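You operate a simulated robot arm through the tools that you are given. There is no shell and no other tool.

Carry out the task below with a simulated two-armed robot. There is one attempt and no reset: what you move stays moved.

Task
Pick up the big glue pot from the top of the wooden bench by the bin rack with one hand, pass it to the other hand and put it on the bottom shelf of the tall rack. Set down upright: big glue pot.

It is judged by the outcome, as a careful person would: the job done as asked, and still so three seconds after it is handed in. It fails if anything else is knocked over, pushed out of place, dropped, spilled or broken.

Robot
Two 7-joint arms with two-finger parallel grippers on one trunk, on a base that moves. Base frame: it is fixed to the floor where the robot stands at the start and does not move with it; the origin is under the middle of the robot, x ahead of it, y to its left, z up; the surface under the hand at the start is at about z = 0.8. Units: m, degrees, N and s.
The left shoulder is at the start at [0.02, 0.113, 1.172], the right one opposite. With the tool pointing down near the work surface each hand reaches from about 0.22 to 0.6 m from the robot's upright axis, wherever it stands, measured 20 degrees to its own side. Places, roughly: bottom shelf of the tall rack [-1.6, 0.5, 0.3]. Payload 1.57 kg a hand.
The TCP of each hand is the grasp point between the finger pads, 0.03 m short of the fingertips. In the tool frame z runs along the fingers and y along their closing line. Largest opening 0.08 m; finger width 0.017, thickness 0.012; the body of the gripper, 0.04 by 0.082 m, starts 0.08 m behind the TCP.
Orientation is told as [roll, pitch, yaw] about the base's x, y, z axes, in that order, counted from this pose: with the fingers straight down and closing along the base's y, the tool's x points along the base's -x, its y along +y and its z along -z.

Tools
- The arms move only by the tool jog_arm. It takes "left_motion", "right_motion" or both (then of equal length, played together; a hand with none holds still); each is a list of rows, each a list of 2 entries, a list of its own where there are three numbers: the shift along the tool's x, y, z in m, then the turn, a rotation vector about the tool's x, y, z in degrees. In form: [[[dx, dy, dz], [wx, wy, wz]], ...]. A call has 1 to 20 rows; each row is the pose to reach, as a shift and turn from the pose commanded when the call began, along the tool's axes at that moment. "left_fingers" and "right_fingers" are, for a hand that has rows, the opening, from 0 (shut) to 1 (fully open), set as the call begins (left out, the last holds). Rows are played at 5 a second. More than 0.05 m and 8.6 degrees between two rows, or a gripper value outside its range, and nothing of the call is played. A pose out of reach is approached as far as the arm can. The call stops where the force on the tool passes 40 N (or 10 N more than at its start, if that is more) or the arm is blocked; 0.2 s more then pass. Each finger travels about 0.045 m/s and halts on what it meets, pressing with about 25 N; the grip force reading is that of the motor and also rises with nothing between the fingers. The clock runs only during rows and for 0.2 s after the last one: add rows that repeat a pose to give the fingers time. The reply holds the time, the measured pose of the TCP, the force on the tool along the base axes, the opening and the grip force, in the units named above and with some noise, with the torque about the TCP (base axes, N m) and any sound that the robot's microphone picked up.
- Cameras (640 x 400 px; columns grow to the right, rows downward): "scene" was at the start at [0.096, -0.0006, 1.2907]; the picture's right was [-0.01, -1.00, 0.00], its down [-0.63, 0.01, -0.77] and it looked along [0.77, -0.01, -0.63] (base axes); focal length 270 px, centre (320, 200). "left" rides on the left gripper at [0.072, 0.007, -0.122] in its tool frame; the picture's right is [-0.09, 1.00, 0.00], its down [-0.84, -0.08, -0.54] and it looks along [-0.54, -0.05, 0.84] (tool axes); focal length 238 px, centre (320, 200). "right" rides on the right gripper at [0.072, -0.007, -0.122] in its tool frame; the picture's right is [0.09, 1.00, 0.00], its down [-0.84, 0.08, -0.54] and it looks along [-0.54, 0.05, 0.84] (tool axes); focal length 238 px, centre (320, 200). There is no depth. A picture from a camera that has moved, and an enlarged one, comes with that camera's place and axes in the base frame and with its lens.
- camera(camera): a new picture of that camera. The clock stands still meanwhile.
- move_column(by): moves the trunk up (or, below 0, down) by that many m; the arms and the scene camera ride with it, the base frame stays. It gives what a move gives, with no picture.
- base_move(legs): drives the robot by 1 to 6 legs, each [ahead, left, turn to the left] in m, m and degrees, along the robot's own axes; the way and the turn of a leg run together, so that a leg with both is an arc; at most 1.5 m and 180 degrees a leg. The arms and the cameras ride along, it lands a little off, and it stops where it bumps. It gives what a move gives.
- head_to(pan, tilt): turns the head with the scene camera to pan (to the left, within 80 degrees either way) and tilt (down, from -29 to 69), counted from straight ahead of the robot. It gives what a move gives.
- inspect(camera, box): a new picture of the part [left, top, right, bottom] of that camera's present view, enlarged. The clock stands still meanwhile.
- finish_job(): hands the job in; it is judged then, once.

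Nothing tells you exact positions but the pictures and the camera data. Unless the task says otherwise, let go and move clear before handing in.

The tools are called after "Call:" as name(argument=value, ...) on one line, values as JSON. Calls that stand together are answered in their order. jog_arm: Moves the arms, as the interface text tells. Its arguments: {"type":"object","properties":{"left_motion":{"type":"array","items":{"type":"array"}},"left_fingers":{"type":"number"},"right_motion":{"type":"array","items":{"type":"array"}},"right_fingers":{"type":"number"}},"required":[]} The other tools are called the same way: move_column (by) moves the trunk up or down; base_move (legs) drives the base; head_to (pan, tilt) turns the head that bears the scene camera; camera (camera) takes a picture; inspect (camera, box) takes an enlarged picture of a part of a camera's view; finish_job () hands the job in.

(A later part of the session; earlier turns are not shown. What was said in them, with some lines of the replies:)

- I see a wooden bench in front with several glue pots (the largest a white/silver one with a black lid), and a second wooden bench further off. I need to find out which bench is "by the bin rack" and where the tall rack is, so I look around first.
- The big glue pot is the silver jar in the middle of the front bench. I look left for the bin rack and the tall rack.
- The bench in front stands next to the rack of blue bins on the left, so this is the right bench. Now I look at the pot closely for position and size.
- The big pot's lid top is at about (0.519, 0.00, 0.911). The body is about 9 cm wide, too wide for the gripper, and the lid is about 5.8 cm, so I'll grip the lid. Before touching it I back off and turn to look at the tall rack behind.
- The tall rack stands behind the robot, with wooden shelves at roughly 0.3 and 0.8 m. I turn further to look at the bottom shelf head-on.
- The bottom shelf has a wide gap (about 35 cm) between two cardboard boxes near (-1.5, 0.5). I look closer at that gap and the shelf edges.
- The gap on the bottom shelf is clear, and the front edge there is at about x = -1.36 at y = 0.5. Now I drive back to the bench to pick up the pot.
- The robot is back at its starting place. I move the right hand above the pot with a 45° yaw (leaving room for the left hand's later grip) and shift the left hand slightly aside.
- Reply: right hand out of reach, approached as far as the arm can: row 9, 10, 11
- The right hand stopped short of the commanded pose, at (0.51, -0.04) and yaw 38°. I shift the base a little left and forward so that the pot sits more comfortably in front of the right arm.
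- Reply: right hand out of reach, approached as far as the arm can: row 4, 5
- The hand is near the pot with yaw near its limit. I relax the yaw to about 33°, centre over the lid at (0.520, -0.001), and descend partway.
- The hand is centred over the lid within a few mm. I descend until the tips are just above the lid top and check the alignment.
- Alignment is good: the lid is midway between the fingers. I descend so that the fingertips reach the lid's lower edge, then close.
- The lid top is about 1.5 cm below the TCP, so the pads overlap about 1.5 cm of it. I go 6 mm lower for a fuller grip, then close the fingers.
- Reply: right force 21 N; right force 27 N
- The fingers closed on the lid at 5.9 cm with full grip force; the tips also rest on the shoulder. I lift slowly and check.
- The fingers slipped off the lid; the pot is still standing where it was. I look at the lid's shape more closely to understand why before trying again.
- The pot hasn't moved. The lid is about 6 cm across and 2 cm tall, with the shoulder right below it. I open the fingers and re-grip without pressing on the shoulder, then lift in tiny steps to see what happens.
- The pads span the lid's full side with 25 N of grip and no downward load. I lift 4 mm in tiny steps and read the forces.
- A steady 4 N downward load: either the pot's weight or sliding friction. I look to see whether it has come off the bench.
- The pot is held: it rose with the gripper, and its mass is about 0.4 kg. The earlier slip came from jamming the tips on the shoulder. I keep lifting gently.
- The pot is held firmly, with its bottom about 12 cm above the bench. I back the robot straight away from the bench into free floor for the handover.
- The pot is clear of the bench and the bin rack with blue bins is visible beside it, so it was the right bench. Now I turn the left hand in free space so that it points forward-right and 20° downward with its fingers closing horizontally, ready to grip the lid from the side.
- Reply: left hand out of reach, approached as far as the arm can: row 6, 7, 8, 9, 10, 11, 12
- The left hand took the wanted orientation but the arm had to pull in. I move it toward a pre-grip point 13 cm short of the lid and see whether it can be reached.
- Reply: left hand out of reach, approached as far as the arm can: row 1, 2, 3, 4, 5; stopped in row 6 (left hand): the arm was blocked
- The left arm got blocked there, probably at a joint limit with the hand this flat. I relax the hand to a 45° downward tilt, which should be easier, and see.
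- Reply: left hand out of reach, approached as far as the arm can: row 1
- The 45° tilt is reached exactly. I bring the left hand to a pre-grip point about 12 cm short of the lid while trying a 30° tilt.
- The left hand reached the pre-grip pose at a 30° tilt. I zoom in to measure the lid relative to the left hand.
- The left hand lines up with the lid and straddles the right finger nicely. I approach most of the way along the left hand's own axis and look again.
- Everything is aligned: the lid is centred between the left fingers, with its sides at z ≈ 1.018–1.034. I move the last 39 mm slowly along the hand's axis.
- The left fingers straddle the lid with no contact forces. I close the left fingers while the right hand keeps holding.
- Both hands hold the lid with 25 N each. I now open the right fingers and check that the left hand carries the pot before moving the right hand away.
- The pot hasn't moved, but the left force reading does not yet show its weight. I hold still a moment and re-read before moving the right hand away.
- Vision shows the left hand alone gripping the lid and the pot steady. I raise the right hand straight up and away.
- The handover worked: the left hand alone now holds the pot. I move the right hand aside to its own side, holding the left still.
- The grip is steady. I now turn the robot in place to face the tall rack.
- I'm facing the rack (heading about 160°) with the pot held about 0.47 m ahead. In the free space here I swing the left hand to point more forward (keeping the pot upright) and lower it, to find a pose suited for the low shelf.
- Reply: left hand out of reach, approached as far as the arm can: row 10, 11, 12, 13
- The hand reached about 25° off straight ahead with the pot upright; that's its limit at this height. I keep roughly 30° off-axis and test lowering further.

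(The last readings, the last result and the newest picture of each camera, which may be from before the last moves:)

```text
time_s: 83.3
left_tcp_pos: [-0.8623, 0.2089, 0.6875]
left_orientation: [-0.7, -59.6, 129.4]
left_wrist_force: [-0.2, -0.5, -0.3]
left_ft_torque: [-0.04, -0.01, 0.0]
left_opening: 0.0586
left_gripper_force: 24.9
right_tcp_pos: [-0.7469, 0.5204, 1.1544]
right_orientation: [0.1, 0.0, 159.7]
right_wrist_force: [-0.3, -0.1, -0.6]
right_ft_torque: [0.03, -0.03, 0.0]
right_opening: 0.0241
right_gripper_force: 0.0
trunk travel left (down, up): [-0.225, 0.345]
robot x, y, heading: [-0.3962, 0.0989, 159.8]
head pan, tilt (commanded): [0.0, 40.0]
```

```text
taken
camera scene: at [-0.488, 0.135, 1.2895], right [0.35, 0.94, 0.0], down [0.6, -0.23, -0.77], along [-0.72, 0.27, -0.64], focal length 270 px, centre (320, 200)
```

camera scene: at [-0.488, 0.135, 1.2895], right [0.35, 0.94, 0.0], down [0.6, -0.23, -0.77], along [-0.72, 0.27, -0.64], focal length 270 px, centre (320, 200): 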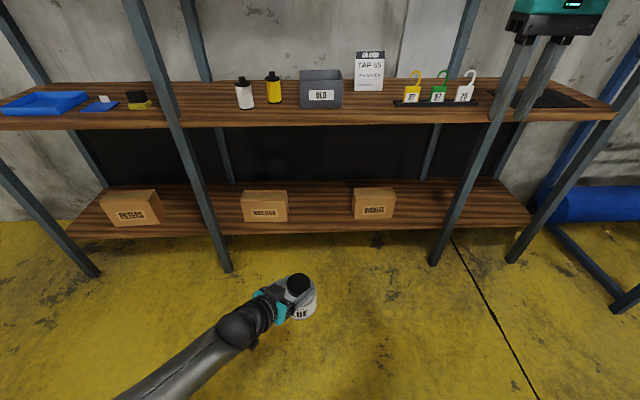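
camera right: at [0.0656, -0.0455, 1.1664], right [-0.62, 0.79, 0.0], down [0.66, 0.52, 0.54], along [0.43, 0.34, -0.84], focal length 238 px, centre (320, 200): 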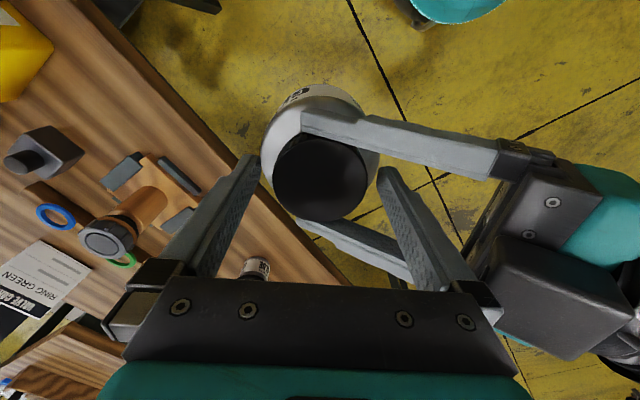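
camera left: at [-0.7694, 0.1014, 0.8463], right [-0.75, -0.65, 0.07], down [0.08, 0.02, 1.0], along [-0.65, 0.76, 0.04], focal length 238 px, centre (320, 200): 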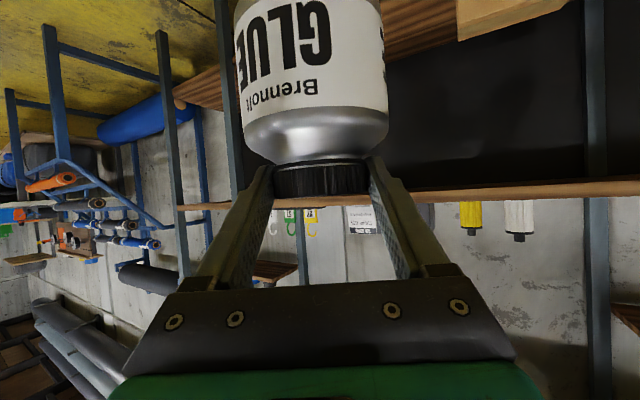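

The arm reaches this low with no trouble. Now I tuck the right hand back so it won't meet the rack, and zoom in on the placement gap.

Call:
jog_arm(right_motion=[[[0.02, -0.01, 0], [0, 0, 0]], [[0.04, -0.02, 0], [0, 0, 0]], [[0.06, -0.03, 0], [0, 0, 0]], [[0.08, -0.04, 0], [0, 0, 0]], [[0.1, -0.05, 0], [0, 0, 0]], [[0.12, -0.06, 0], [0, 0, 0]], [[0.14, -0.07, 0], [0, 0, 0]], [[0.16, -0.08, 0], [0, 0, 0]], [[0.18, -0.09, 0], [0, 0, 0]], [[0.2, -0.1, 0], [0, 0, 0]], [[0.2, -0.1, 0], [0, 0, 0]]])

Call:
inspect(camera="scene", box=[180, 160, 480, 340])

Call:
camera(camera="right")

```text
time_s: 85.7
left_tcp_pos: [-0.8617, 0.207, 0.6877]
left_orientation: [-0.5, -59.7, 129.6]
left_wrist_force: [-0.2, -0.5, -0.7]
left_ft_torque: [-0.01, -0.02, 0.03]
left_opening: 0.0589
left_gripper_force: 25.0
right_tcp_pos: [-0.5282, 0.5431, 1.1523]
right_orientation: [0.1, 0.1, 159.7]
right_wrist_force: [0.2, 0.6, -0.6]
right_ft_torque: [0.0, 0.0, -0.03]
right_opening: 0.024
right_gripper_force: 0.1
right hand out of reach, approached as far as the arm can: row 10, 11
trunk travel left (down, up): [-0.225, 0.345]
robot x, y, heading: [-0.4049, 0.1004, 159.7]
head pan, tilt (commanded): [0.0, 40.0]
```

```text
2.13 times, centred on (330, 250) of scene
camera zoom: at [-0.4879, 0.135, 1.2895], right [0.35, 0.94, 0.0], down [0.6, -0.23, -0.77], along [-0.72, 0.27, -0.64], focal length 576 px, centre (299, 93)
```

zoom: 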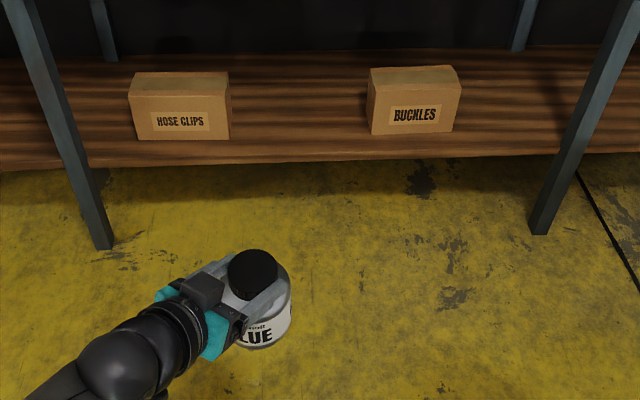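

```text
taken
camera right: at [-0.4581, 0.5259, 1.2746], right [-0.26, -0.97, 0.0], down [-0.81, 0.22, 0.54], along [-0.52, 0.14, -0.84], focal length 238 px, centre (320, 200)
```

right: 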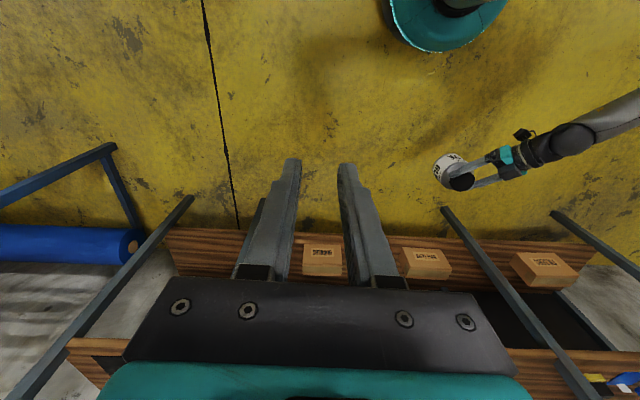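

The gap between the boxes is about 35 cm wide and centred near (-1.51, 0.51). I lower the left hand a further 7 cm to the relative height needed for the shelf.

Call:
jog_arm(left_motion=[[[0.0121, 0, 0.007], [0, 0, 0]], [[0.0242, 0, 0.014], [0, 0, 0]], [[0.0364, 0, 0.021], [0, 0, 0]], [[0.0485, 0, 0.028], [0, 0, 0]], [[0.0606, 0, 0.035], [0, 0, 0]], [[0.0606, 0, 0.035], [0, 0, 0]]])

Call:
camera(camera="left")

```text
time_s: 87.1
left_tcp_pos: [-0.8615, 0.2093, 0.6172]
left_orientation: [-0.7, -59.7, 129.6]
left_wrist_force: [-0.4, 0.1, 0.3]
left_ft_torque: [0.0, -0.07, 0.03]
left_opening: 0.0586
left_gripper_force: 24.5
right_tcp_pos: [-0.5277, 0.545, 1.1535]
right_orientation: [0.2, 0.0, 159.6]
right_wrist_force: [-0.1, 0.3, 0.6]
right_ft_torque: [0.01, 0.02, 0.01]
right_opening: 0.0241
right_gripper_force: 0.1
trunk travel left (down, up): [-0.225, 0.345]
robot x, y, heading: [-0.3974, 0.1018, 159.4]
head pan, tilt (commanded): [0.0, 40.0]
```

```text
taken
camera left: at [-0.777, 0.0949, 0.6169], right [-0.8, -0.59, 0.07], down [0.09, 0.01, 1.0], along [-0.59, 0.81, 0.04], focal length 238 px, centre (320, 200)
```

left: 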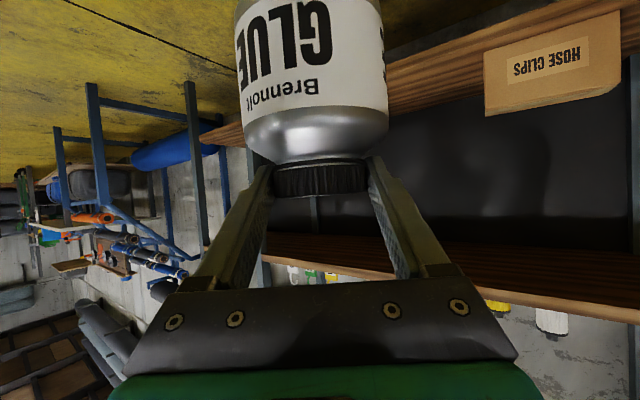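

The shelf top is confirmed at z ≈ 0.30. I tuck the right hand slightly further back and lower the trunk by 17 cm, still in free space.

Call:
jog_arm(right_motion=[[[0.01, -0.015, -0.01], [0, 0, 0]], [[0.02, -0.03, -0.02], [0, 0, 0]], [[0.03, -0.045, -0.03], [0, 0, 0]], [[0.04, -0.06, -0.04], [0, 0, 0]], [[0.05, -0.07, -0.05], [0, 0, 0]], [[0.06, -0.08, -0.06], [0, 0, 0]], [[0.06, -0.08, -0.06], [0, 0, 0]]])

Call:
move_column(by=-0.17)

Call:
camera(camera="scene")

Call:
camera(camera="left")

```text
time_s: 88.7
left_tcp_pos: [-0.8617, 0.2077, 0.6174]
left_orientation: [-0.6, -59.7, 129.6]
left_wrist_force: [0.2, -0.4, -0.3]
left_ft_torque: [-0.05, -0.01, 0.01]
left_opening: 0.0586
left_gripper_force: 25.3
right_tcp_pos: [-0.5296, 0.62, 1.1952]
right_orientation: [0.0, -0.1, 159.6]
right_wrist_force: [0.6, -0.2, 0.4]
right_ft_torque: [0.0, 0.01, 0.0]
right_opening: 0.0239
right_gripper_force: 0.0
right hand out of reach, approached as far as the arm can: row 1, 2, 3, 4, 5, 6, 7
trunk travel left (down, up): [-0.225, 0.345]
robot x, y, heading: [-0.3999, 0.1029, 159.5]
head pan, tilt (commanded): [0.0, 40.0]
```

```text
time_s: 90.6
left_tcp_pos: [-0.8613, 0.2089, 0.4469]
left_orientation: [-0.6, -59.8, 129.6]
left_wrist_force: [-1.3, -0.3, 0.0]
left_ft_torque: [-0.07, -0.08, 0.01]
left_opening: 0.0586
left_gripper_force: 24.9
right_tcp_pos: [-0.5303, 0.6205, 1.0236]
right_orientation: [0.2, 0.0, 159.7]
right_wrist_force: [-0.1, 0.8, 0.2]
right_ft_torque: [0.01, -0.02, 0.0]
right_opening: 0.0241
right_gripper_force: 0.1
trunk travel left (down, up): [-0.055, 0.515]
robot x, y, heading: [-0.3983, 0.1023, 159.4]
head pan, tilt (commanded): [0.0, 40.0]
```

```text
taken
camera scene: at [-0.4879, 0.135, 1.1196], right [0.35, 0.94, 0.0], down [0.6, -0.23, -0.77], along [-0.72, 0.27, -0.64], focal length 270 px, centre (320, 200)
```

scene: 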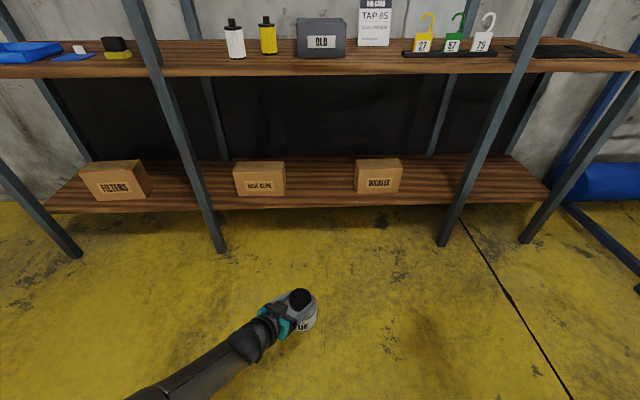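

```text
taken
camera left: at [-0.7769, 0.0947, 0.447], right [-0.8, -0.59, 0.07], down [0.08, 0.01, 1.0], along [-0.59, 0.81, 0.04], focal length 238 px, centre (320, 200)
```

left: 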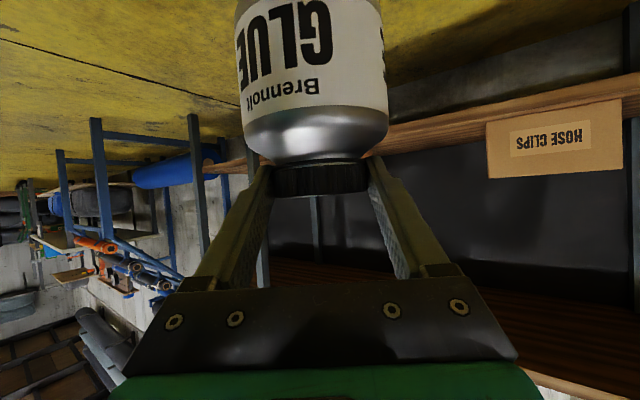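

Call:
inspect(camera="scene", box=[200, 140, 460, 300])

```text
2.46 times, centred on (330, 220) of scene
camera zoom: at [-0.4879, 0.135, 1.1196], right [0.35, 0.94, 0.0], down [0.6, -0.23, -0.77], along [-0.72, 0.27, -0.64], focal length 665 px, centre (295, 151)
```

zoom: 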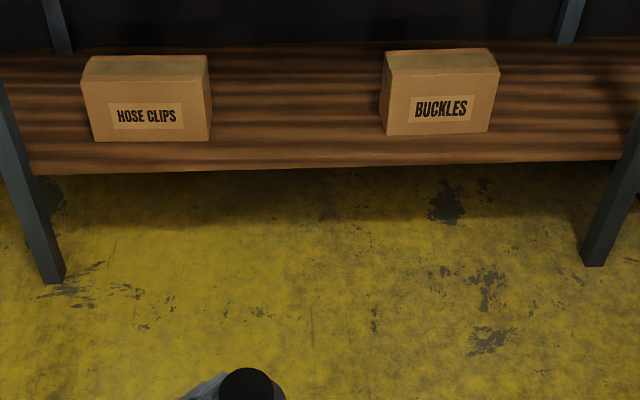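

Measurements agree on the front edge and box positions. I square up to the rack and drive partway, shifting right so the pot lines up with the gap.

Call:
base_move(legs=[[0, 0, 2.6], [0.0, -0.106, 0], [0.4, 0, 0]])

Call:
camera(camera="scene")

Call:
camera(camera="left")

```text
time_s: 94.3
left_tcp_pos: [-1.2134, 0.4136, 0.4478]
left_orientation: [-0.6, -59.8, 132.1]
left_wrist_force: [-0.1, -0.1, 0.0]
left_ft_torque: [-0.04, -0.06, 0.02]
left_opening: 0.0583
left_gripper_force: 24.6
right_tcp_pos: [-0.9014, 0.839, 1.0249]
right_orientation: [0.1, 0.0, 162.0]
right_wrist_force: [0.3, -0.1, 0.3]
right_ft_torque: [-0.01, 0.01, 0.04]
right_opening: 0.0241
right_gripper_force: 0.0
trunk travel left (down, up): [-0.055, 0.515]
robot x, y, heading: [-0.7513, 0.326, 162.2]
head pan, tilt (commanded): [0.0, 40.0]
```

```text
taken
camera scene: at [-0.8385, 0.3563, 1.1195], right [0.31, 0.95, 0.0], down [0.61, -0.2, -0.77], along [-0.73, 0.24, -0.64], focal length 270 px, centre (320, 200)
```

scene: 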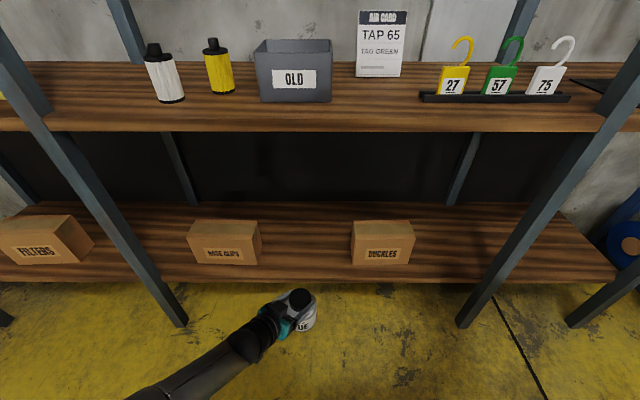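

```text
taken
camera left: at [-1.1253, 0.3032, 0.4468], right [-0.78, -0.63, 0.07], down [0.08, 0.01, 1.0], along [-0.62, 0.78, 0.04], focal length 238 px, centre (320, 200)
```

left: 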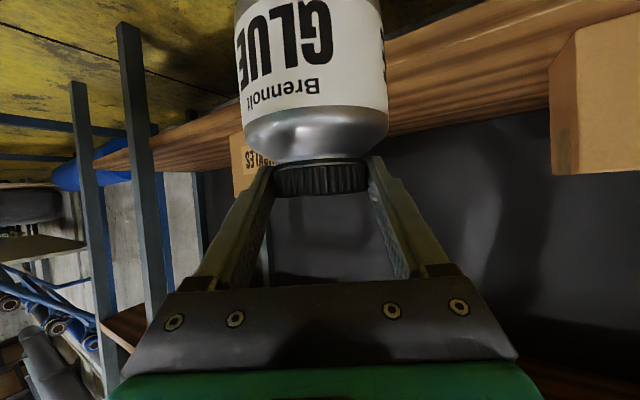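

The pot is lined up with the gap; about 30 cm of straight forward travel remains. I check the right arm's clearance to the rack post before going in.

Call:
head_to(pan=-60, tilt=20)

Call:
camera(camera="scene")

Call:
camera(camera="right")

Call:
head_to(pan=50, tilt=30)

Call:
camera(camera="scene")

```text
time_s: 95.6
left_tcp_pos: [-1.2143, 0.4127, 0.447]
left_orientation: [-0.5, -59.6, 132.1]
left_wrist_force: [-1.0, 0.4, 0.8]
left_ft_torque: [-0.05, -0.01, 0.01]
left_opening: 0.0587
left_gripper_force: 24.6
right_tcp_pos: [-0.9024, 0.8392, 1.0253]
right_orientation: [0.1, -0.1, 162.1]
right_wrist_force: [-0.2, 0.0, -0.7]
right_ft_torque: [-0.03, 0.02, 0.01]
right_opening: 0.0239
right_gripper_force: 0.0
trunk travel left (down, up): [-0.055, 0.515]
robot x, y, heading: [-0.7501, 0.3244, 162.4]
head pan, tilt (commanded): [-60.0, 20.0]
```

```text
taken
camera scene: at [-0.7771, 0.4211, 1.1509], right [0.98, 0.21, 0.0], down [0.07, -0.33, -0.94], along [-0.2, 0.92, -0.34], focal length 270 px, centre (320, 200)
```

scene: 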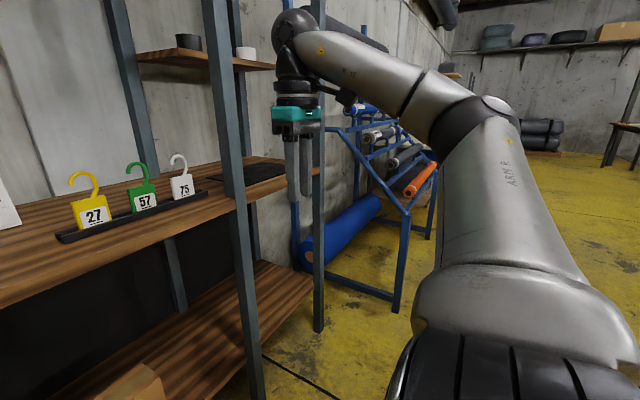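

```text
taken
camera right: at [-0.8311, 0.8239, 1.146], right [-0.22, -0.98, 0.0], down [-0.82, 0.18, 0.54], along [-0.53, 0.12, -0.84], focal length 238 px, centre (320, 200)
```

right: 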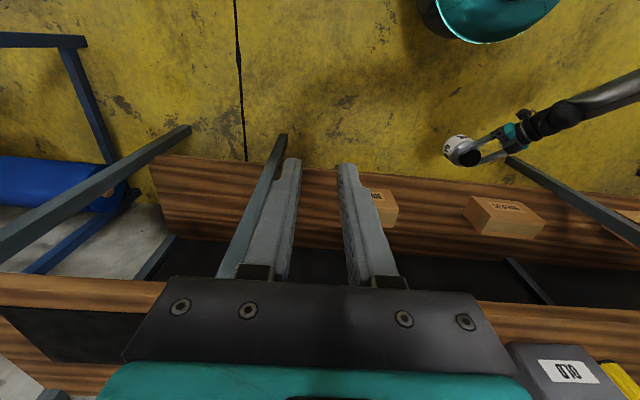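

```text
time_s: 97.4
left_tcp_pos: [-1.2144, 0.4131, 0.447]
left_orientation: [-0.6, -59.8, 132.0]
left_wrist_force: [0.3, 0.8, -0.6]
left_ft_torque: [-0.03, -0.04, 0.03]
left_opening: 0.0585
left_gripper_force: 25.1
right_tcp_pos: [-0.9001, 0.839, 1.0242]
right_orientation: [0.1, 0.0, 162.1]
right_wrist_force: [0.1, -0.3, -0.2]
right_ft_torque: [-0.03, -0.01, 0.0]
right_opening: 0.024
right_gripper_force: 0.1
trunk travel left (down, up): [-0.055, 0.515]
robot x, y, heading: [-0.7465, 0.3252, 162.1]
head pan, tilt (commanded): [50.0, 30.0]
```

```text
taken
camera scene: at [-0.8343, 0.2821, 1.1349], right [-0.53, 0.85, 0.0], down [0.42, 0.26, -0.87], along [-0.73, -0.46, -0.5], focal length 270 px, centre (320, 200)
```

scene: 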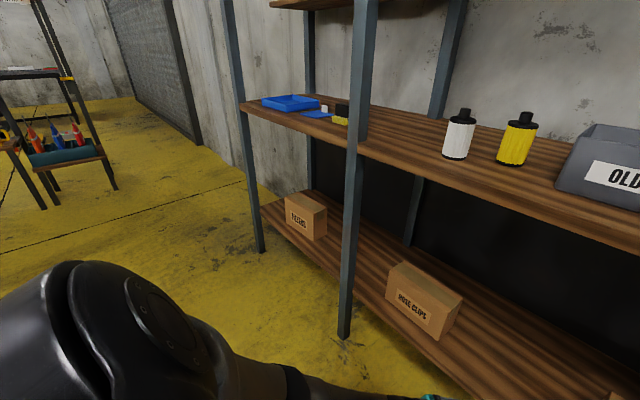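

The left side is clear. I bring the right hand a bit inward so it keeps well away from the right rack post.

Call:
jog_arm(right_motion=[[[0.005, 0.02, 0], [0, 0, 0]], [[0.01, 0.04, 0], [0, 0, 0]], [[0.015, 0.06, 0], [0, 0, 0]], [[0.02, 0.08, 0], [0, 0, 0]], [[0.025, 0.1, 0], [0, 0, 0]], [[0.025, 0.1, 0], [0, 0, 0]]])

Call:
head_to(pan=5, tilt=50)

Call:
base_move(legs=[[0.15, 0, 0]])

Call:
camera(camera="scene")

Call:
camera(camera="left")

```text
time_s: 98.8
left_tcp_pos: [-1.2138, 0.4129, 0.4477]
left_orientation: [-0.6, -59.7, 132.1]
left_wrist_force: [-1.1, -0.6, -0.7]
left_ft_torque: [-0.03, -0.05, 0.0]
left_opening: 0.0587
left_gripper_force: 25.1
right_tcp_pos: [-0.909, 0.736, 1.0243]
right_orientation: [0.1, -0.1, 162.1]
right_wrist_force: [-0.1, -0.4, 0.3]
right_ft_torque: [-0.01, 0.05, 0.01]
right_opening: 0.0242
right_gripper_force: 0.1
right hand out of reach, approached as far as the arm can: row 2
trunk travel left (down, up): [-0.055, 0.515]
robot x, y, heading: [-0.7484, 0.3267, 162.0]
head pan, tilt (commanded): [50.0, 30.0]
```

```text
time_s: 100.0
left_tcp_pos: [-1.2138, 0.413, 0.4477]
left_orientation: [-0.5, -59.7, 132.1]
left_wrist_force: [-0.1, -0.6, 0.6]
left_ft_torque: [-0.05, -0.03, 0.0]
left_opening: 0.0587
left_gripper_force: 24.9
right_tcp_pos: [-0.9103, 0.7369, 1.0244]
right_orientation: [0.2, 0.0, 162.0]
right_wrist_force: [0.1, -0.5, -0.4]
right_ft_torque: [0.01, -0.01, 0.01]
right_opening: 0.0242
right_gripper_force: 0.1
trunk travel left (down, up): [-0.055, 0.515]
robot x, y, heading: [-0.7449, 0.3267, 162.0]
head pan, tilt (commanded): [5.0, 50.0]
```

```text
time_s: 101.3
left_tcp_pos: [-1.3578, 0.4591, 0.448]
left_orientation: [-0.6, -59.7, 132.2]
left_wrist_force: [-0.1, -0.3, 0.2]
left_ft_torque: [-0.03, -0.03, 0.02]
left_opening: 0.0588
left_gripper_force: 24.8
right_tcp_pos: [-1.0523, 0.783, 1.0241]
right_orientation: [0.0, 0.1, 162.1]
right_wrist_force: [-0.4, -0.9, 0.4]
right_ft_torque: [0.01, 0.02, 0.0]
right_opening: 0.0241
right_gripper_force: 0.1
trunk travel left (down, up): [-0.055, 0.515]
robot x, y, heading: [-0.8914, 0.3694, 162.0]
head pan, tilt (commanded): [5.0, 50.0]
```

```text
taken
camera scene: at [-0.9755, 0.3938, 1.1053], right [0.23, 0.97, 0.0], down [0.75, -0.17, -0.64], along [-0.63, 0.14, -0.77], focal length 270 px, centre (320, 200)
```

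scene: 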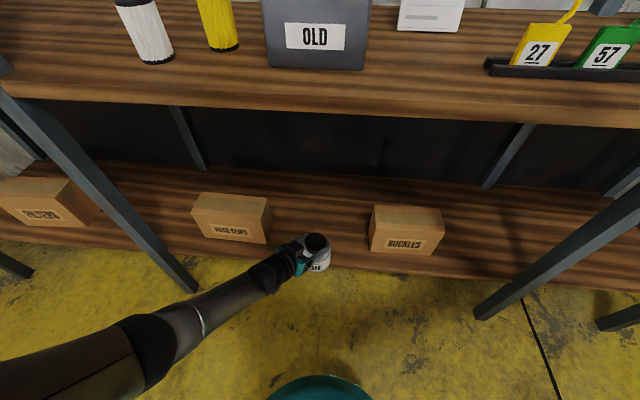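

```text
taken
camera left: at [-1.268, 0.3496, 0.4467], right [-0.78, -0.63, 0.07], down [0.08, 0.01, 1.0], along [-0.62, 0.78, 0.04], focal length 238 px, centre (320, 200)
```

left: 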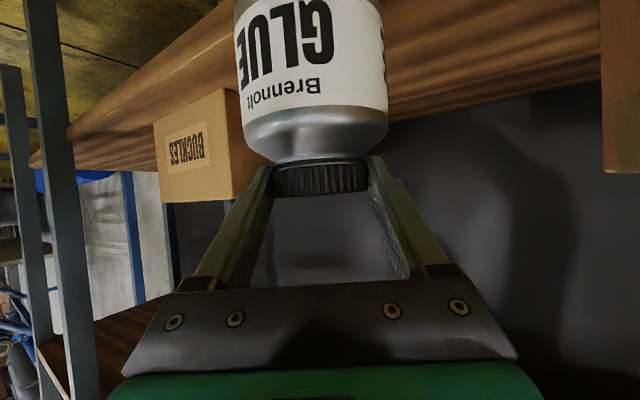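

The pot is crossing the shelf's front edge, centred in the gap and about 4 cm above the shelf. I drive the remaining 15 cm.

Call:
base_move(legs=[[0.152, 0, 0]])

Call:
camera(camera="scene")

Call:
camera(camera="left")

Call:
camera(camera="right")

```text
time_s: 102.7
left_tcp_pos: [-1.5014, 0.5071, 0.4467]
left_orientation: [-0.7, -59.7, 132.0]
left_wrist_force: [0.1, -0.2, 0.8]
left_ft_torque: [-0.06, -0.09, -0.01]
left_opening: 0.0583
left_gripper_force: 25.4
right_tcp_pos: [-1.1945, 0.8307, 1.0243]
right_orientation: [0.1, 0.0, 162.1]
right_wrist_force: [-0.3, 0.2, -0.3]
right_ft_torque: [0.04, 0.03, 0.0]
right_opening: 0.0241
right_gripper_force: 0.1
trunk travel left (down, up): [-0.055, 0.515]
robot x, y, heading: [-1.0325, 0.4192, 161.9]
head pan, tilt (commanded): [5.0, 50.0]
```

```text
taken
camera scene: at [-1.1192, 0.4406, 1.1053], right [0.23, 0.97, 0.0], down [0.75, -0.17, -0.64], along [-0.63, 0.15, -0.77], focal length 270 px, centre (320, 200)
```

scene: 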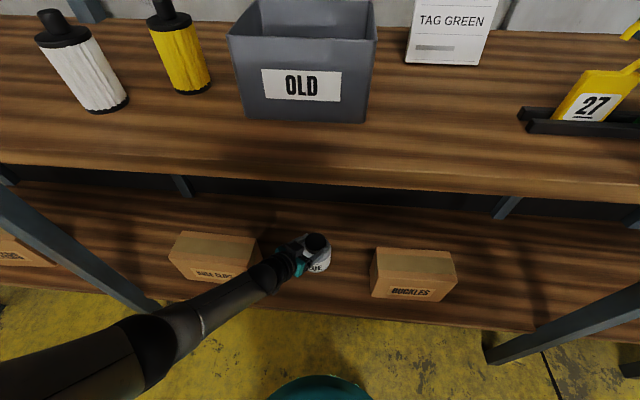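

```text
taken
camera left: at [-1.4115, 0.3968, 0.4466], right [-0.78, -0.62, 0.07], down [0.08, 0.01, 1.0], along [-0.62, 0.78, 0.04], focal length 238 px, centre (320, 200)
```

left: 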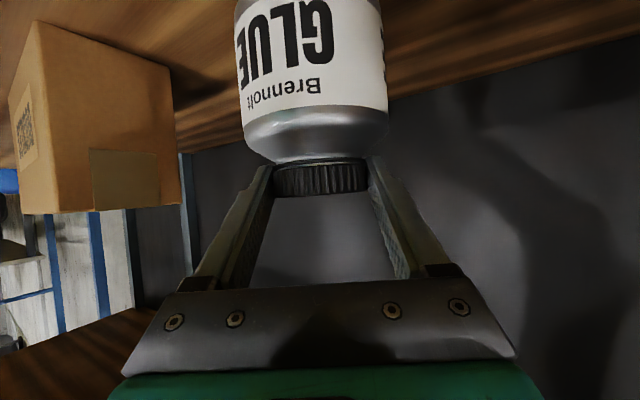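

```text
taken
camera right: at [-1.124, 0.8145, 1.1456], right [-0.22, -0.98, 0.0], down [-0.82, 0.18, 0.54], along [-0.53, 0.12, -0.84], focal length 238 px, centre (320, 200)
```

right: 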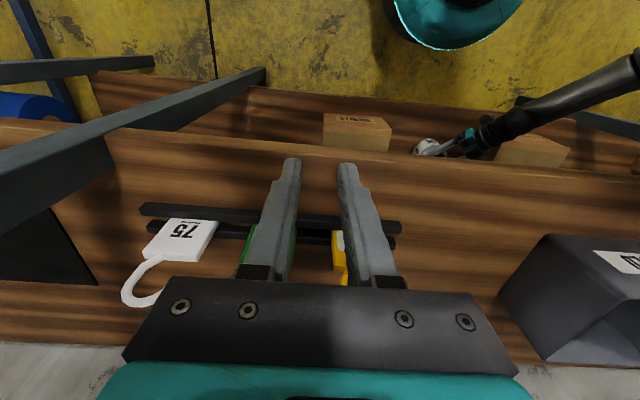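

The pot is inside the gap between the boxes, over the shelf. I lower the trunk 3 cm, then continue in small steps while watching the force.

Call:
move_column(by=-0.03)

Call:
inspect(camera="scene", box=[220, 190, 420, 330])

Call:
camera(camera="left")

```text
time_s: 103.5
left_tcp_pos: [-1.5007, 0.5066, 0.4189]
left_orientation: [-0.6, -59.8, 131.9]
left_wrist_force: [-0.5, 0.2, 0.0]
left_ft_torque: [0.03, 0.25, -0.08]
left_opening: 0.0585
left_gripper_force: 24.7
right_tcp_pos: [-1.1943, 0.8302, 0.9944]
right_orientation: [0.1, 0.1, 162.1]
right_wrist_force: [0.4, 0.0, 0.4]
right_ft_torque: [-0.01, 0.02, 0.01]
right_opening: 0.024
right_gripper_force: 0.1
trunk travel left (down, up): [-0.025, 0.545]
robot x, y, heading: [-1.0365, 0.418, 161.6]
head pan, tilt (commanded): [5.0, 50.0]
```

```text
2.86 times, centred on (320, 260) of scene
camera zoom: at [-1.1191, 0.4406, 1.0753], right [0.23, 0.97, 0.0], down [0.75, -0.17, -0.64], along [-0.63, 0.15, -0.77], focal length 771 px, centre (320, 29)
```

zoom: 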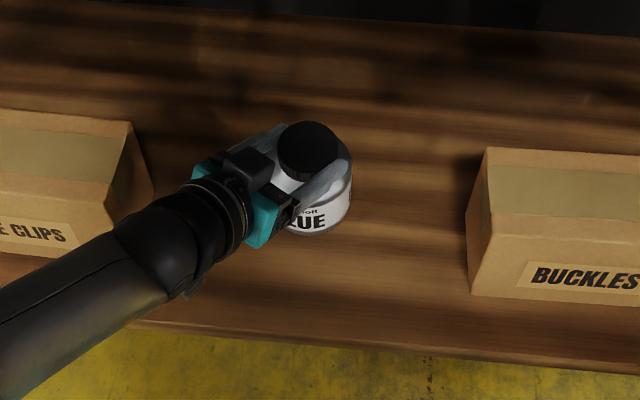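

```text
taken
camera left: at [-1.4121, 0.3972, 0.4171], right [-0.78, -0.62, 0.07], down [0.08, 0.01, 1.0], along [-0.62, 0.78, 0.04], focal length 238 px, centre (320, 200)
```

left: 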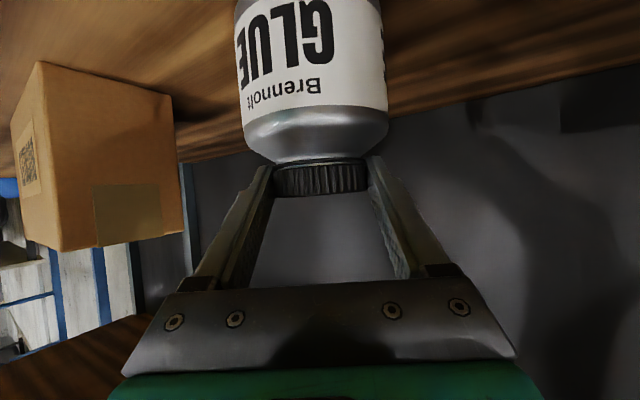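

Call:
jog_arm(left_motion=[[[0, 0, 0], [0, 0, 0]], [[0, 0, 0], [0, 0, 0]]])

Call:
inspect(camera="scene", box=[280, 220, 360, 280])

Call:
inspect(camera="left", box=[200, 0, 420, 200])

```text
time_s: 104.1
left_tcp_pos: [-1.4998, 0.5075, 0.4181]
left_orientation: [-0.7, -59.8, 132.0]
left_wrist_force: [-2.0, 0.0, 2.6]
left_ft_torque: [0.01, 0.43, 0.0]
left_opening: 0.0587
left_gripper_force: 25.0
right_tcp_pos: [-1.1945, 0.8304, 0.9944]
right_orientation: [0.1, -0.1, 162.1]
right_wrist_force: [0.1, 0.5, 0.6]
right_ft_torque: [-0.01, -0.01, 0.0]
right_opening: 0.0242
right_gripper_force: 0.0
trunk travel left (down, up): [-0.025, 0.545]
robot x, y, heading: [-1.0365, 0.4201, 161.9]
head pan, tilt (commanded): [5.0, 50.0]
```

```text
6.67 times, centred on (320, 250) of scene
camera zoom: at [-1.1189, 0.4406, 1.0754], right [0.23, 0.97, 0.0], down [0.75, -0.17, -0.64], along [-0.63, 0.15, -0.77], focal length 1800 px, centre (320, -133)
```

zoom: 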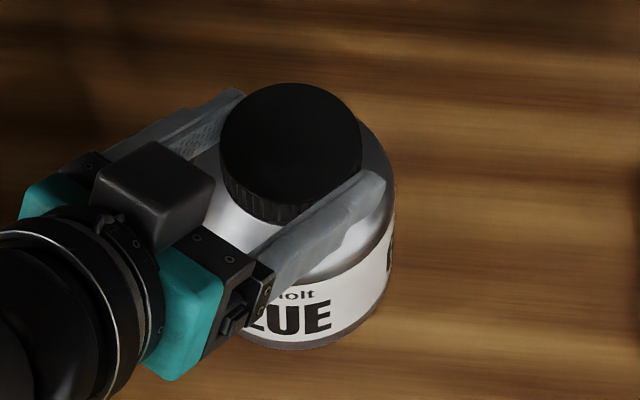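

```text
2.00 times, centred on (310, 100) of left
camera zoom: at [-1.4119, 0.3971, 0.4171], right [-0.78, -0.62, 0.07], down [0.09, 0.01, 1.0], along [-0.62, 0.78, 0.04], focal length 477 px, centre (340, 400)
```

zoom: 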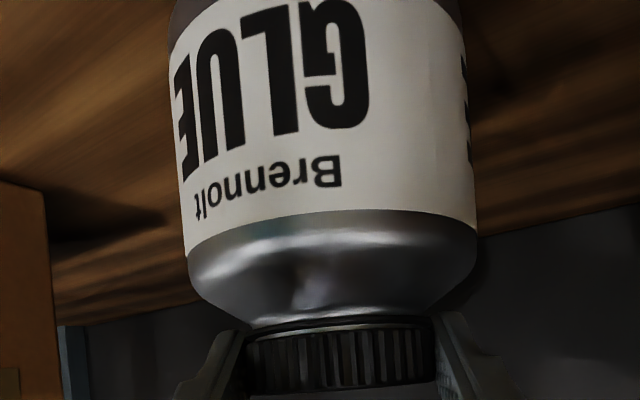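

A light upward force (about 2.6 N) has appeared, so the pot's bottom is starting to touch the shelf. I lower another 2 mm and re-read.

Call:
move_column(by=-0.002)

Call:
jog_arm(left_motion=[[[0, 0, 0], [0, 0, 0]], [[0, 0, 0], [0, 0, 0]]])

```text
time_s: 104.6
left_tcp_pos: [-1.5007, 0.5078, 0.4173]
left_orientation: [-0.6, -59.9, 132.0]
left_wrist_force: [5.6, -3.1, 15.7]
left_ft_torque: [-0.14, 0.3, 0.08]
left_opening: 0.0585
left_gripper_force: 24.7
right_tcp_pos: [-1.1935, 0.8297, 0.9933]
right_orientation: [0.2, -0.1, 162.0]
right_wrist_force: [0.5, 0.1, 0.0]
right_ft_torque: [0.02, -0.01, -0.02]
right_opening: 0.0238
right_gripper_force: 0.1
trunk travel left (down, up): [-0.023, 0.547]
robot x, y, heading: [-1.0373, 0.4202, 161.9]
head pan, tilt (commanded): [5.0, 50.0]
```

```text
time_s: 105.2
left_tcp_pos: [-1.5014, 0.5074, 0.4167]
left_orientation: [-0.6, -59.9, 131.9]
left_wrist_force: [4.4, -4.3, 19.7]
left_ft_torque: [-0.04, 0.59, 0.13]
left_opening: 0.0586
left_gripper_force: 24.9
right_tcp_pos: [-1.193, 0.8306, 0.9924]
right_orientation: [0.1, -0.1, 162.1]
right_wrist_force: [0.8, -0.8, 0.5]
right_ft_torque: [-0.04, -0.02, 0.02]
right_opening: 0.0243
right_gripper_force: 0.1
trunk travel left (down, up): [-0.023, 0.547]
robot x, y, heading: [-1.0302, 0.4191, 161.8]
head pan, tilt (commanded): [5.0, 50.0]
```

The pot is firmly on the shelf (about 20 N). I relieve the pressure a little by raising 1.5 mm, then check before releasing.

Call:
move_column(by=0.0015)

Call:
jog_arm(left_motion=[[[0, 0, 0], [0, 0, 0]], [[0, 0, 0], [0, 0, 0]]])

Call:
inspect(camera="scene", box=[280, 220, 360, 280])

Call:
inspect(camera="left", box=[200, 0, 420, 200])

```text
time_s: 105.7
left_tcp_pos: [-1.5009, 0.5064, 0.4184]
left_orientation: [-0.6, -59.7, 132.0]
left_wrist_force: [-2.8, 1.8, 9.5]
left_ft_torque: [0.06, 0.67, 0.05]
left_opening: 0.0584
left_gripper_force: 24.9
right_tcp_pos: [-1.1945, 0.831, 0.9938]
right_orientation: [0.1, -0.1, 162.1]
right_wrist_force: [-1.2, -0.1, -0.1]
right_ft_torque: [-0.07, 0.0, -0.01]
right_opening: 0.0241
right_gripper_force: 0.1
trunk travel left (down, up): [-0.024, 0.546]
robot x, y, heading: [-1.0363, 0.4181, 162.0]
head pan, tilt (commanded): [5.0, 50.0]
```

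```text
time_s: 106.3
left_tcp_pos: [-1.4997, 0.5072, 0.4176]
left_orientation: [-0.6, -59.7, 132.0]
left_wrist_force: [-4.0, 2.6, 8.8]
left_ft_torque: [0.06, 0.41, -0.07]
left_opening: 0.0588
left_gripper_force: 25.0
right_tcp_pos: [-1.1945, 0.8286, 0.9952]
right_orientation: [0.2, -0.1, 162.1]
right_wrist_force: [0.2, -0.6, -0.1]
right_ft_torque: [0.0, 0.0, 0.01]
right_opening: 0.0242
right_gripper_force: 0.0
trunk travel left (down, up): [-0.024, 0.546]
robot x, y, heading: [-1.0333, 0.4238, 162.0]
head pan, tilt (commanded): [5.0, 50.0]
```

```text
6.67 times, centred on (320, 250) of scene
camera zoom: at [-1.1185, 0.4406, 1.0749], right [0.23, 0.97, 0.0], down [0.75, -0.17, -0.64], along [-0.63, 0.15, -0.77], focal length 1800 px, centre (320, -133)
```

zoom: 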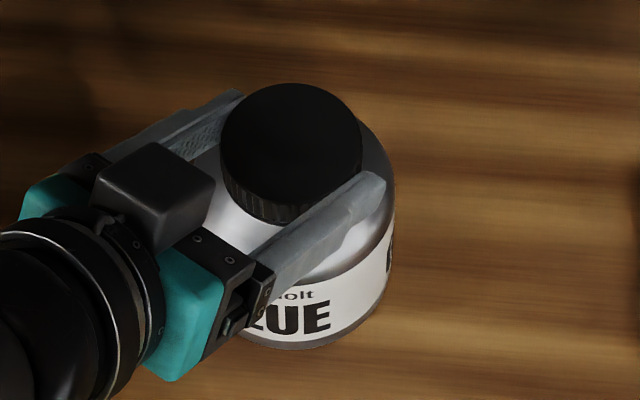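

```text
2.00 times, centred on (310, 100) of left
camera zoom: at [-1.4114, 0.3971, 0.4165], right [-0.78, -0.62, 0.07], down [0.08, 0.01, 1.0], along [-0.62, 0.78, 0.04], focal length 477 px, centre (340, 400)
```

zoom: 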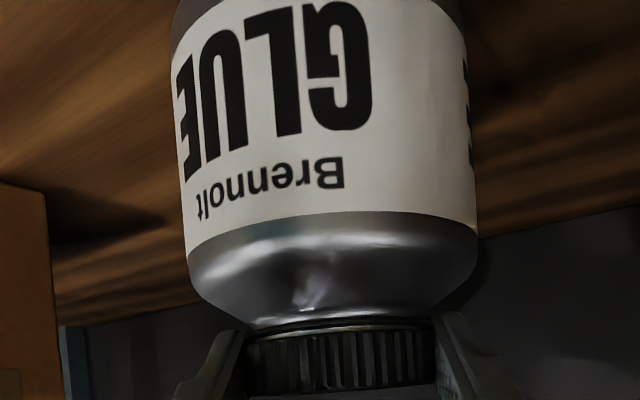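

The pot sits on the shelf with a light load and looks upright. I open the left fingers.

Call:
jog_arm(left_motion=[[[0, 0, 0], [0, 0, 0]], [[0, 0, 0], [0, 0, 0]], [[0, 0, 0], [0, 0, 0]], [[0, 0, 0], [0, 0, 0]], [[0, 0, 0], [0, 0, 0]]], left_fingers=1)

Call:
inspect(camera="scene", box=[260, 210, 380, 300])

Call:
inspect(camera="left", box=[200, 0, 420, 200])

```text
time_s: 107.5
left_tcp_pos: [-1.5002, 0.5061, 0.4174]
left_orientation: [-0.5, -59.6, 132.0]
left_wrist_force: [2.2, 1.2, 8.0]
left_ft_torque: [-0.06, 0.29, -0.04]
left_opening: 0.0776
left_gripper_force: 0.0
right_tcp_pos: [-1.1943, 0.8298, 0.9936]
right_orientation: [0.1, -0.1, 162.1]
right_wrist_force: [-0.6, 0.1, 0.3]
right_ft_torque: [0.0, -0.03, -0.01]
right_opening: 0.024
right_gripper_force: 0.0
trunk travel left (down, up): [-0.024, 0.546]
robot x, y, heading: [-1.0362, 0.4196, 162.0]
head pan, tilt (commanded): [5.0, 50.0]
```

```text
4.44 times, centred on (320, 255) of scene
camera zoom: at [-1.1184, 0.4406, 1.0749], right [0.23, 0.97, 0.0], down [0.75, -0.17, -0.64], along [-0.63, 0.15, -0.77], focal length 1200 px, centre (320, -44)
```

zoom: 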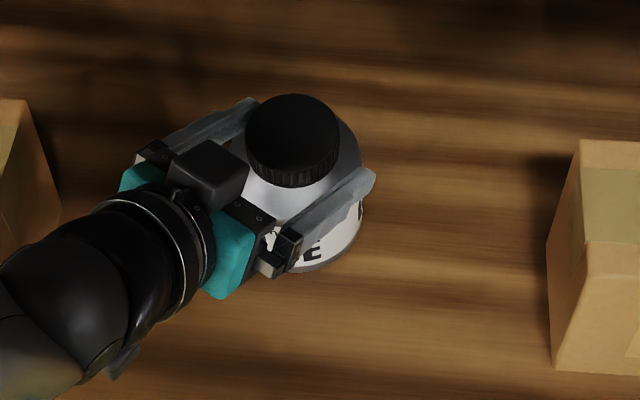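

```text
2.00 times, centred on (310, 100) of left
camera zoom: at [-1.4112, 0.3966, 0.4163], right [-0.78, -0.62, 0.07], down [0.08, 0.01, 1.0], along [-0.62, 0.78, 0.04], focal length 477 px, centre (340, 400)
```

zoom: 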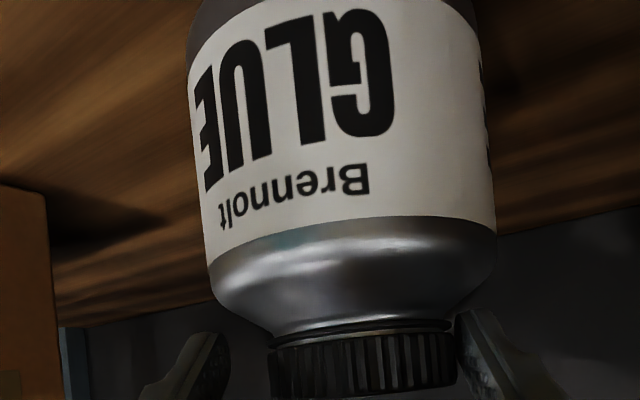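

The fingers are open but still rest lightly on the pot's shoulder (8 N), and the pot shifted a few mm with one finger. I raise the hand straight up a few mm to free it.

Call:
move_column(by=0.004)

Call:
jog_arm(left_motion=[[[0, 0, 0], [0, 0, 0]], [[0, 0, 0], [0, 0, 0]]], left_fingers=1)

Call:
inspect(camera="left", box=[200, 0, 420, 200])

Call:
inspect(camera="scene", box=[260, 210, 380, 300])

```text
time_s: 108.0
left_tcp_pos: [-1.5002, 0.5041, 0.4206]
left_orientation: [-0.6, -59.4, 132.2]
left_wrist_force: [-0.4, -0.2, -0.1]
left_ft_torque: [-0.02, 0.01, 0.01]
left_opening: 0.0798
left_gripper_force: 0.0
right_tcp_pos: [-1.1957, 0.8292, 0.9983]
right_orientation: [0.1, 0.1, 162.1]
right_wrist_force: [0.2, 0.3, 0.6]
right_ft_torque: [0.03, -0.01, 0.06]
right_opening: 0.0239
right_gripper_force: 0.1
trunk travel left (down, up): [-0.028, 0.542]
robot x, y, heading: [-1.0346, 0.4158, 162.0]
head pan, tilt (commanded): [5.0, 50.0]
```

```text
time_s: 108.6
left_tcp_pos: [-1.5002, 0.5069, 0.4214]
left_orientation: [-0.6, -59.6, 132.0]
left_wrist_force: [-0.5, -0.5, -0.6]
left_ft_torque: [0.01, 0.02, -0.01]
left_opening: 0.0805
left_gripper_force: 0.1
right_tcp_pos: [-1.1936, 0.8299, 0.9984]
right_orientation: [0.2, 0.0, 162.0]
right_wrist_force: [-0.6, 0.3, 0.2]
right_ft_torque: [0.01, -0.01, -0.02]
right_opening: 0.0241
right_gripper_force: 0.0
trunk travel left (down, up): [-0.028, 0.542]
robot x, y, heading: [-1.0353, 0.4194, 161.9]
head pan, tilt (commanded): [5.0, 50.0]
```

```text
2.00 times, centred on (310, 100) of left
camera zoom: at [-1.4114, 0.3967, 0.4202], right [-0.78, -0.62, 0.07], down [0.08, 0.01, 1.0], along [-0.62, 0.78, 0.04], focal length 477 px, centre (340, 400)
```

zoom: 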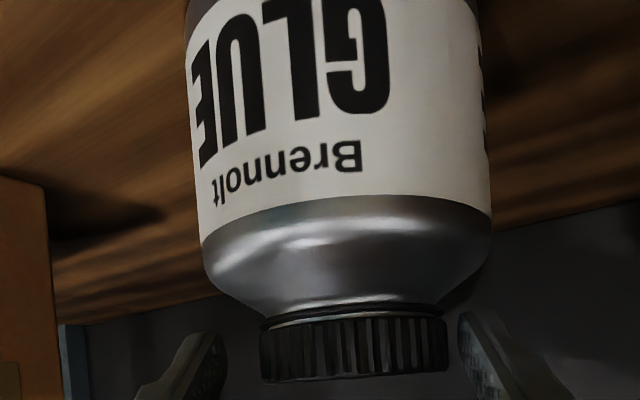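

```text
4.44 times, centred on (320, 255) of scene
camera zoom: at [-1.1189, 0.4406, 1.0789], right [0.23, 0.97, 0.0], down [0.75, -0.17, -0.64], along [-0.63, 0.15, -0.77], focal length 1200 px, centre (320, -44)
```

zoom: 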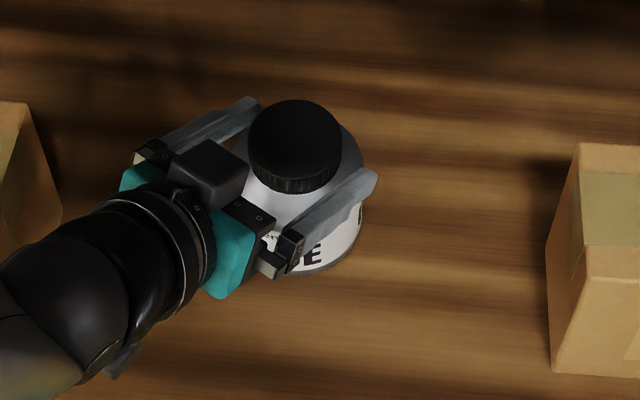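

The hand is free and the pot stands upright on the shelf. I back the hand out along its own axis, nudging it 3 mm to stay centred on the lid.

Call:
jog_arm(left_motion=[[[0, 0.003, -0.003], [0, 0, 0]], [[0, 0.003, -0.012], [0, 0, 0]], [[0, 0.003, -0.025], [0, 0, 0]], [[0, 0.003, -0.04], [0, 0, 0]], [[0, 0.003, -0.055], [0, 0, 0]], [[0, 0.003, -0.07], [0, 0, 0]], [[0, 0.003, -0.085], [0, 0, 0]], [[0, 0.003, -0.1], [0, 0, 0]]])

Call:
camera(camera="left")

Call:
inspect(camera="scene", box=[220, 190, 420, 330])

```text
time_s: 110.4
left_tcp_pos: [-1.4462, 0.4403, 0.4713]
left_orientation: [-0.7, -59.7, 132.0]
left_wrist_force: [0.3, -0.2, 0.0]
left_ft_torque: [0.02, 0.0, 0.02]
left_opening: 0.0803
left_gripper_force: 0.3
right_tcp_pos: [-1.1937, 0.8286, 0.9972]
right_orientation: [0.1, 0.0, 162.2]
right_wrist_force: [-0.6, 0.6, -0.3]
right_ft_torque: [-0.01, -0.05, 0.0]
right_opening: 0.0239
right_gripper_force: 0.1
trunk travel left (down, up): [-0.028, 0.542]
robot x, y, heading: [-1.0385, 0.4221, 162.1]
head pan, tilt (commanded): [5.0, 50.0]
```

```text
taken
camera left: at [-1.3571, 0.3298, 0.4707], right [-0.78, -0.62, 0.07], down [0.08, 0.01, 1.0], along [-0.62, 0.78, 0.04], focal length 238 px, centre (320, 200)
```

left: 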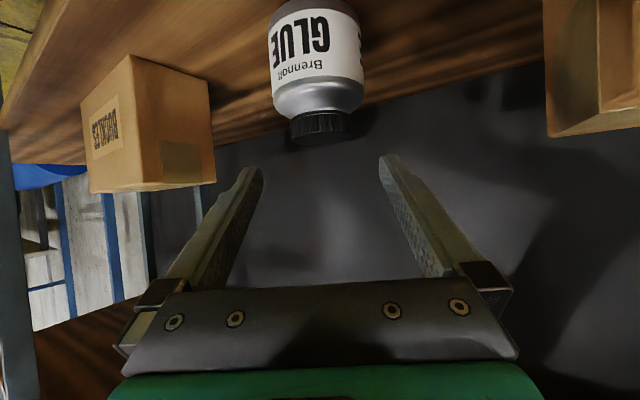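

```text
2.86 times, centred on (320, 260) of scene
camera zoom: at [-1.119, 0.4406, 1.0789], right [0.23, 0.97, 0.0], down [0.75, -0.17, -0.64], along [-0.63, 0.15, -0.77], focal length 771 px, centre (320, 29)
```

zoom: 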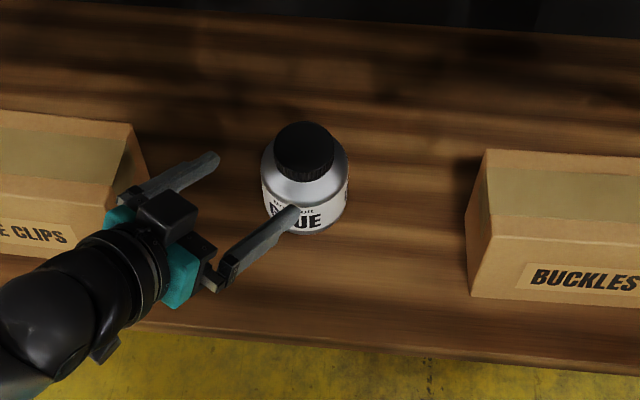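

The pot stands upright by itself between the boxes, and the hand is clear of it. I drive straight back out of the rack.

Call:
base_move(legs=[[-0.4, 0, 0]])

Call:
camera(camera="scene")

Call:
camera(camera="left")

```text
time_s: 112.9
left_tcp_pos: [-1.0683, 0.3169, 0.4704]
left_orientation: [-0.7, -59.5, 132.0]
left_wrist_force: [0.3, 0.5, -0.1]
left_ft_torque: [0.02, -0.01, -0.01]
left_opening: 0.0798
left_gripper_force: 0.1
right_tcp_pos: [-0.8157, 0.7063, 0.9986]
right_orientation: [0.1, -0.1, 162.0]
right_wrist_force: [0.1, -0.5, 0.7]
right_ft_torque: [-0.01, -0.01, -0.02]
right_opening: 0.024
right_gripper_force: 0.1
trunk travel left (down, up): [-0.028, 0.542]
robot x, y, heading: [-0.6573, 0.2937, 161.9]
head pan, tilt (commanded): [5.0, 50.0]
```

```text
taken
camera scene: at [-0.7411, 0.3172, 1.0789], right [0.23, 0.97, 0.0], down [0.75, -0.17, -0.64], along [-0.63, 0.15, -0.77], focal length 270 px, centre (320, 200)
```

scene: 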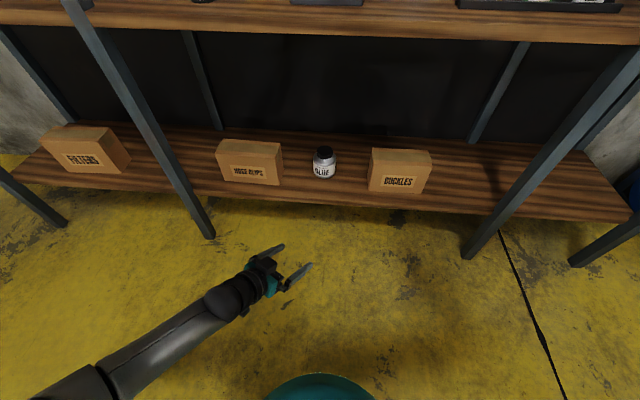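

```text
taken
camera left: at [-0.9792, 0.2068, 0.4705], right [-0.78, -0.62, 0.07], down [0.08, 0.01, 1.0], along [-0.62, 0.78, 0.04], focal length 238 px, centre (320, 200)
```

left: 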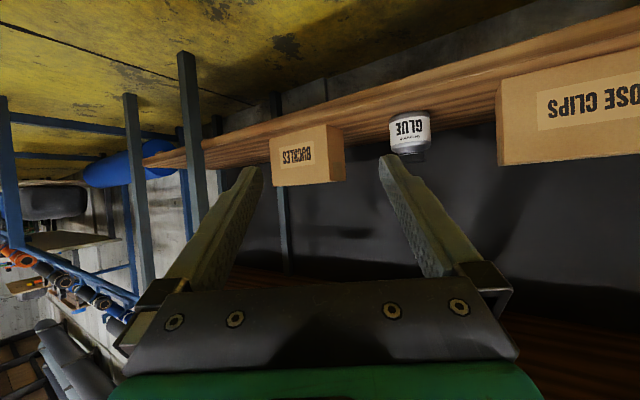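

The pot stands upright on the bottom shelf between the two boxes, and both hands are clear. A final close look at the pot and the rest of the rack before handing in.

Call:
inspect(camera="scene", box=[200, 110, 450, 230])

Call:
head_to(pan=0, tilt=20)

Call:
camera(camera="scene")

```text
2.56 times, centred on (325, 170) of scene
camera zoom: at [-0.7411, 0.3172, 1.0789], right [0.23, 0.97, 0.0], down [0.75, -0.17, -0.64], along [-0.63, 0.15, -0.77], focal length 691 px, centre (307, 277)
```

zoom: 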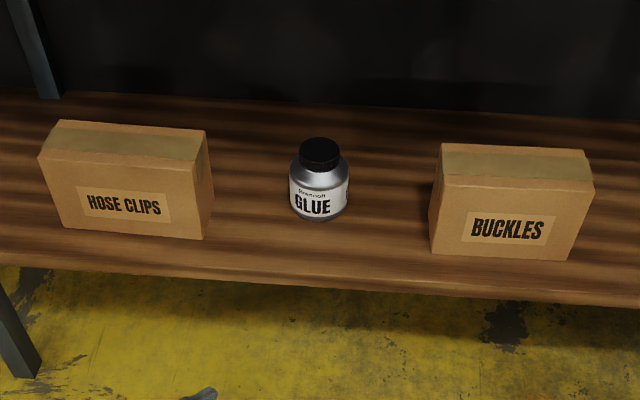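

```text
time_s: 113.9
left_tcp_pos: [-1.0687, 0.3176, 0.4713]
left_orientation: [-0.6, -59.7, 132.0]
left_wrist_force: [-0.5, -0.5, 0.4]
left_ft_torque: [-0.01, 0.0, 0.03]
left_opening: 0.0799
left_gripper_force: 0.0
right_tcp_pos: [-0.8151, 0.7046, 0.9973]
right_orientation: [0.1, -0.1, 161.9]
right_wrist_force: [0.3, -0.2, 0.4]
right_ft_torque: [0.0, -0.01, 0.01]
right_opening: 0.0238
right_gripper_force: 0.2
trunk travel left (down, up): [-0.028, 0.542]
robot x, y, heading: [-0.6562, 0.2941, 161.8]
head pan, tilt (commanded): [0.0, 20.0]
```

```text
taken
camera scene: at [-0.7545, 0.3287, 1.1244], right [0.31, 0.95, 0.0], down [0.33, -0.11, -0.94], along [-0.89, 0.29, -0.34], focal length 270 px, centre (320, 200)
```

scene: 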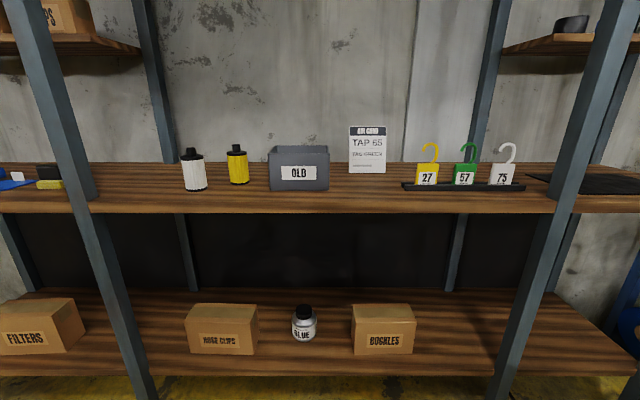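

The big glue pot stands upright on the bottom shelf of the tall rack, nothing else on the rack has moved, and both hands are clear. I hand the job in.

Call:
finish_job()

```text
The job is handed in.
```

The big glue pot is standing upright on the bottom shelf of the tall rack, between the HOSE CLIPS and BUCKLES boxes. I picked it up with the right hand, passed it to the left in mid-air over open floor, and set it down with the left.

- **First grip:** my first grip slipped off the lid because I had pressed the fingertips onto the pot's shoulder. The pot stayed standing in place, and the second grip held.
- **On release:** the pot slid several millimetres on the shelf as the left fingers opened, and stayed upright.
- **Everything else:** in the final pictures, everything on the rack's shelves is in place and both hands are well clear. I did not take another picture of the bench after the handover. Nothing else on it was touched, as far as the earlier pictures and force readings show.
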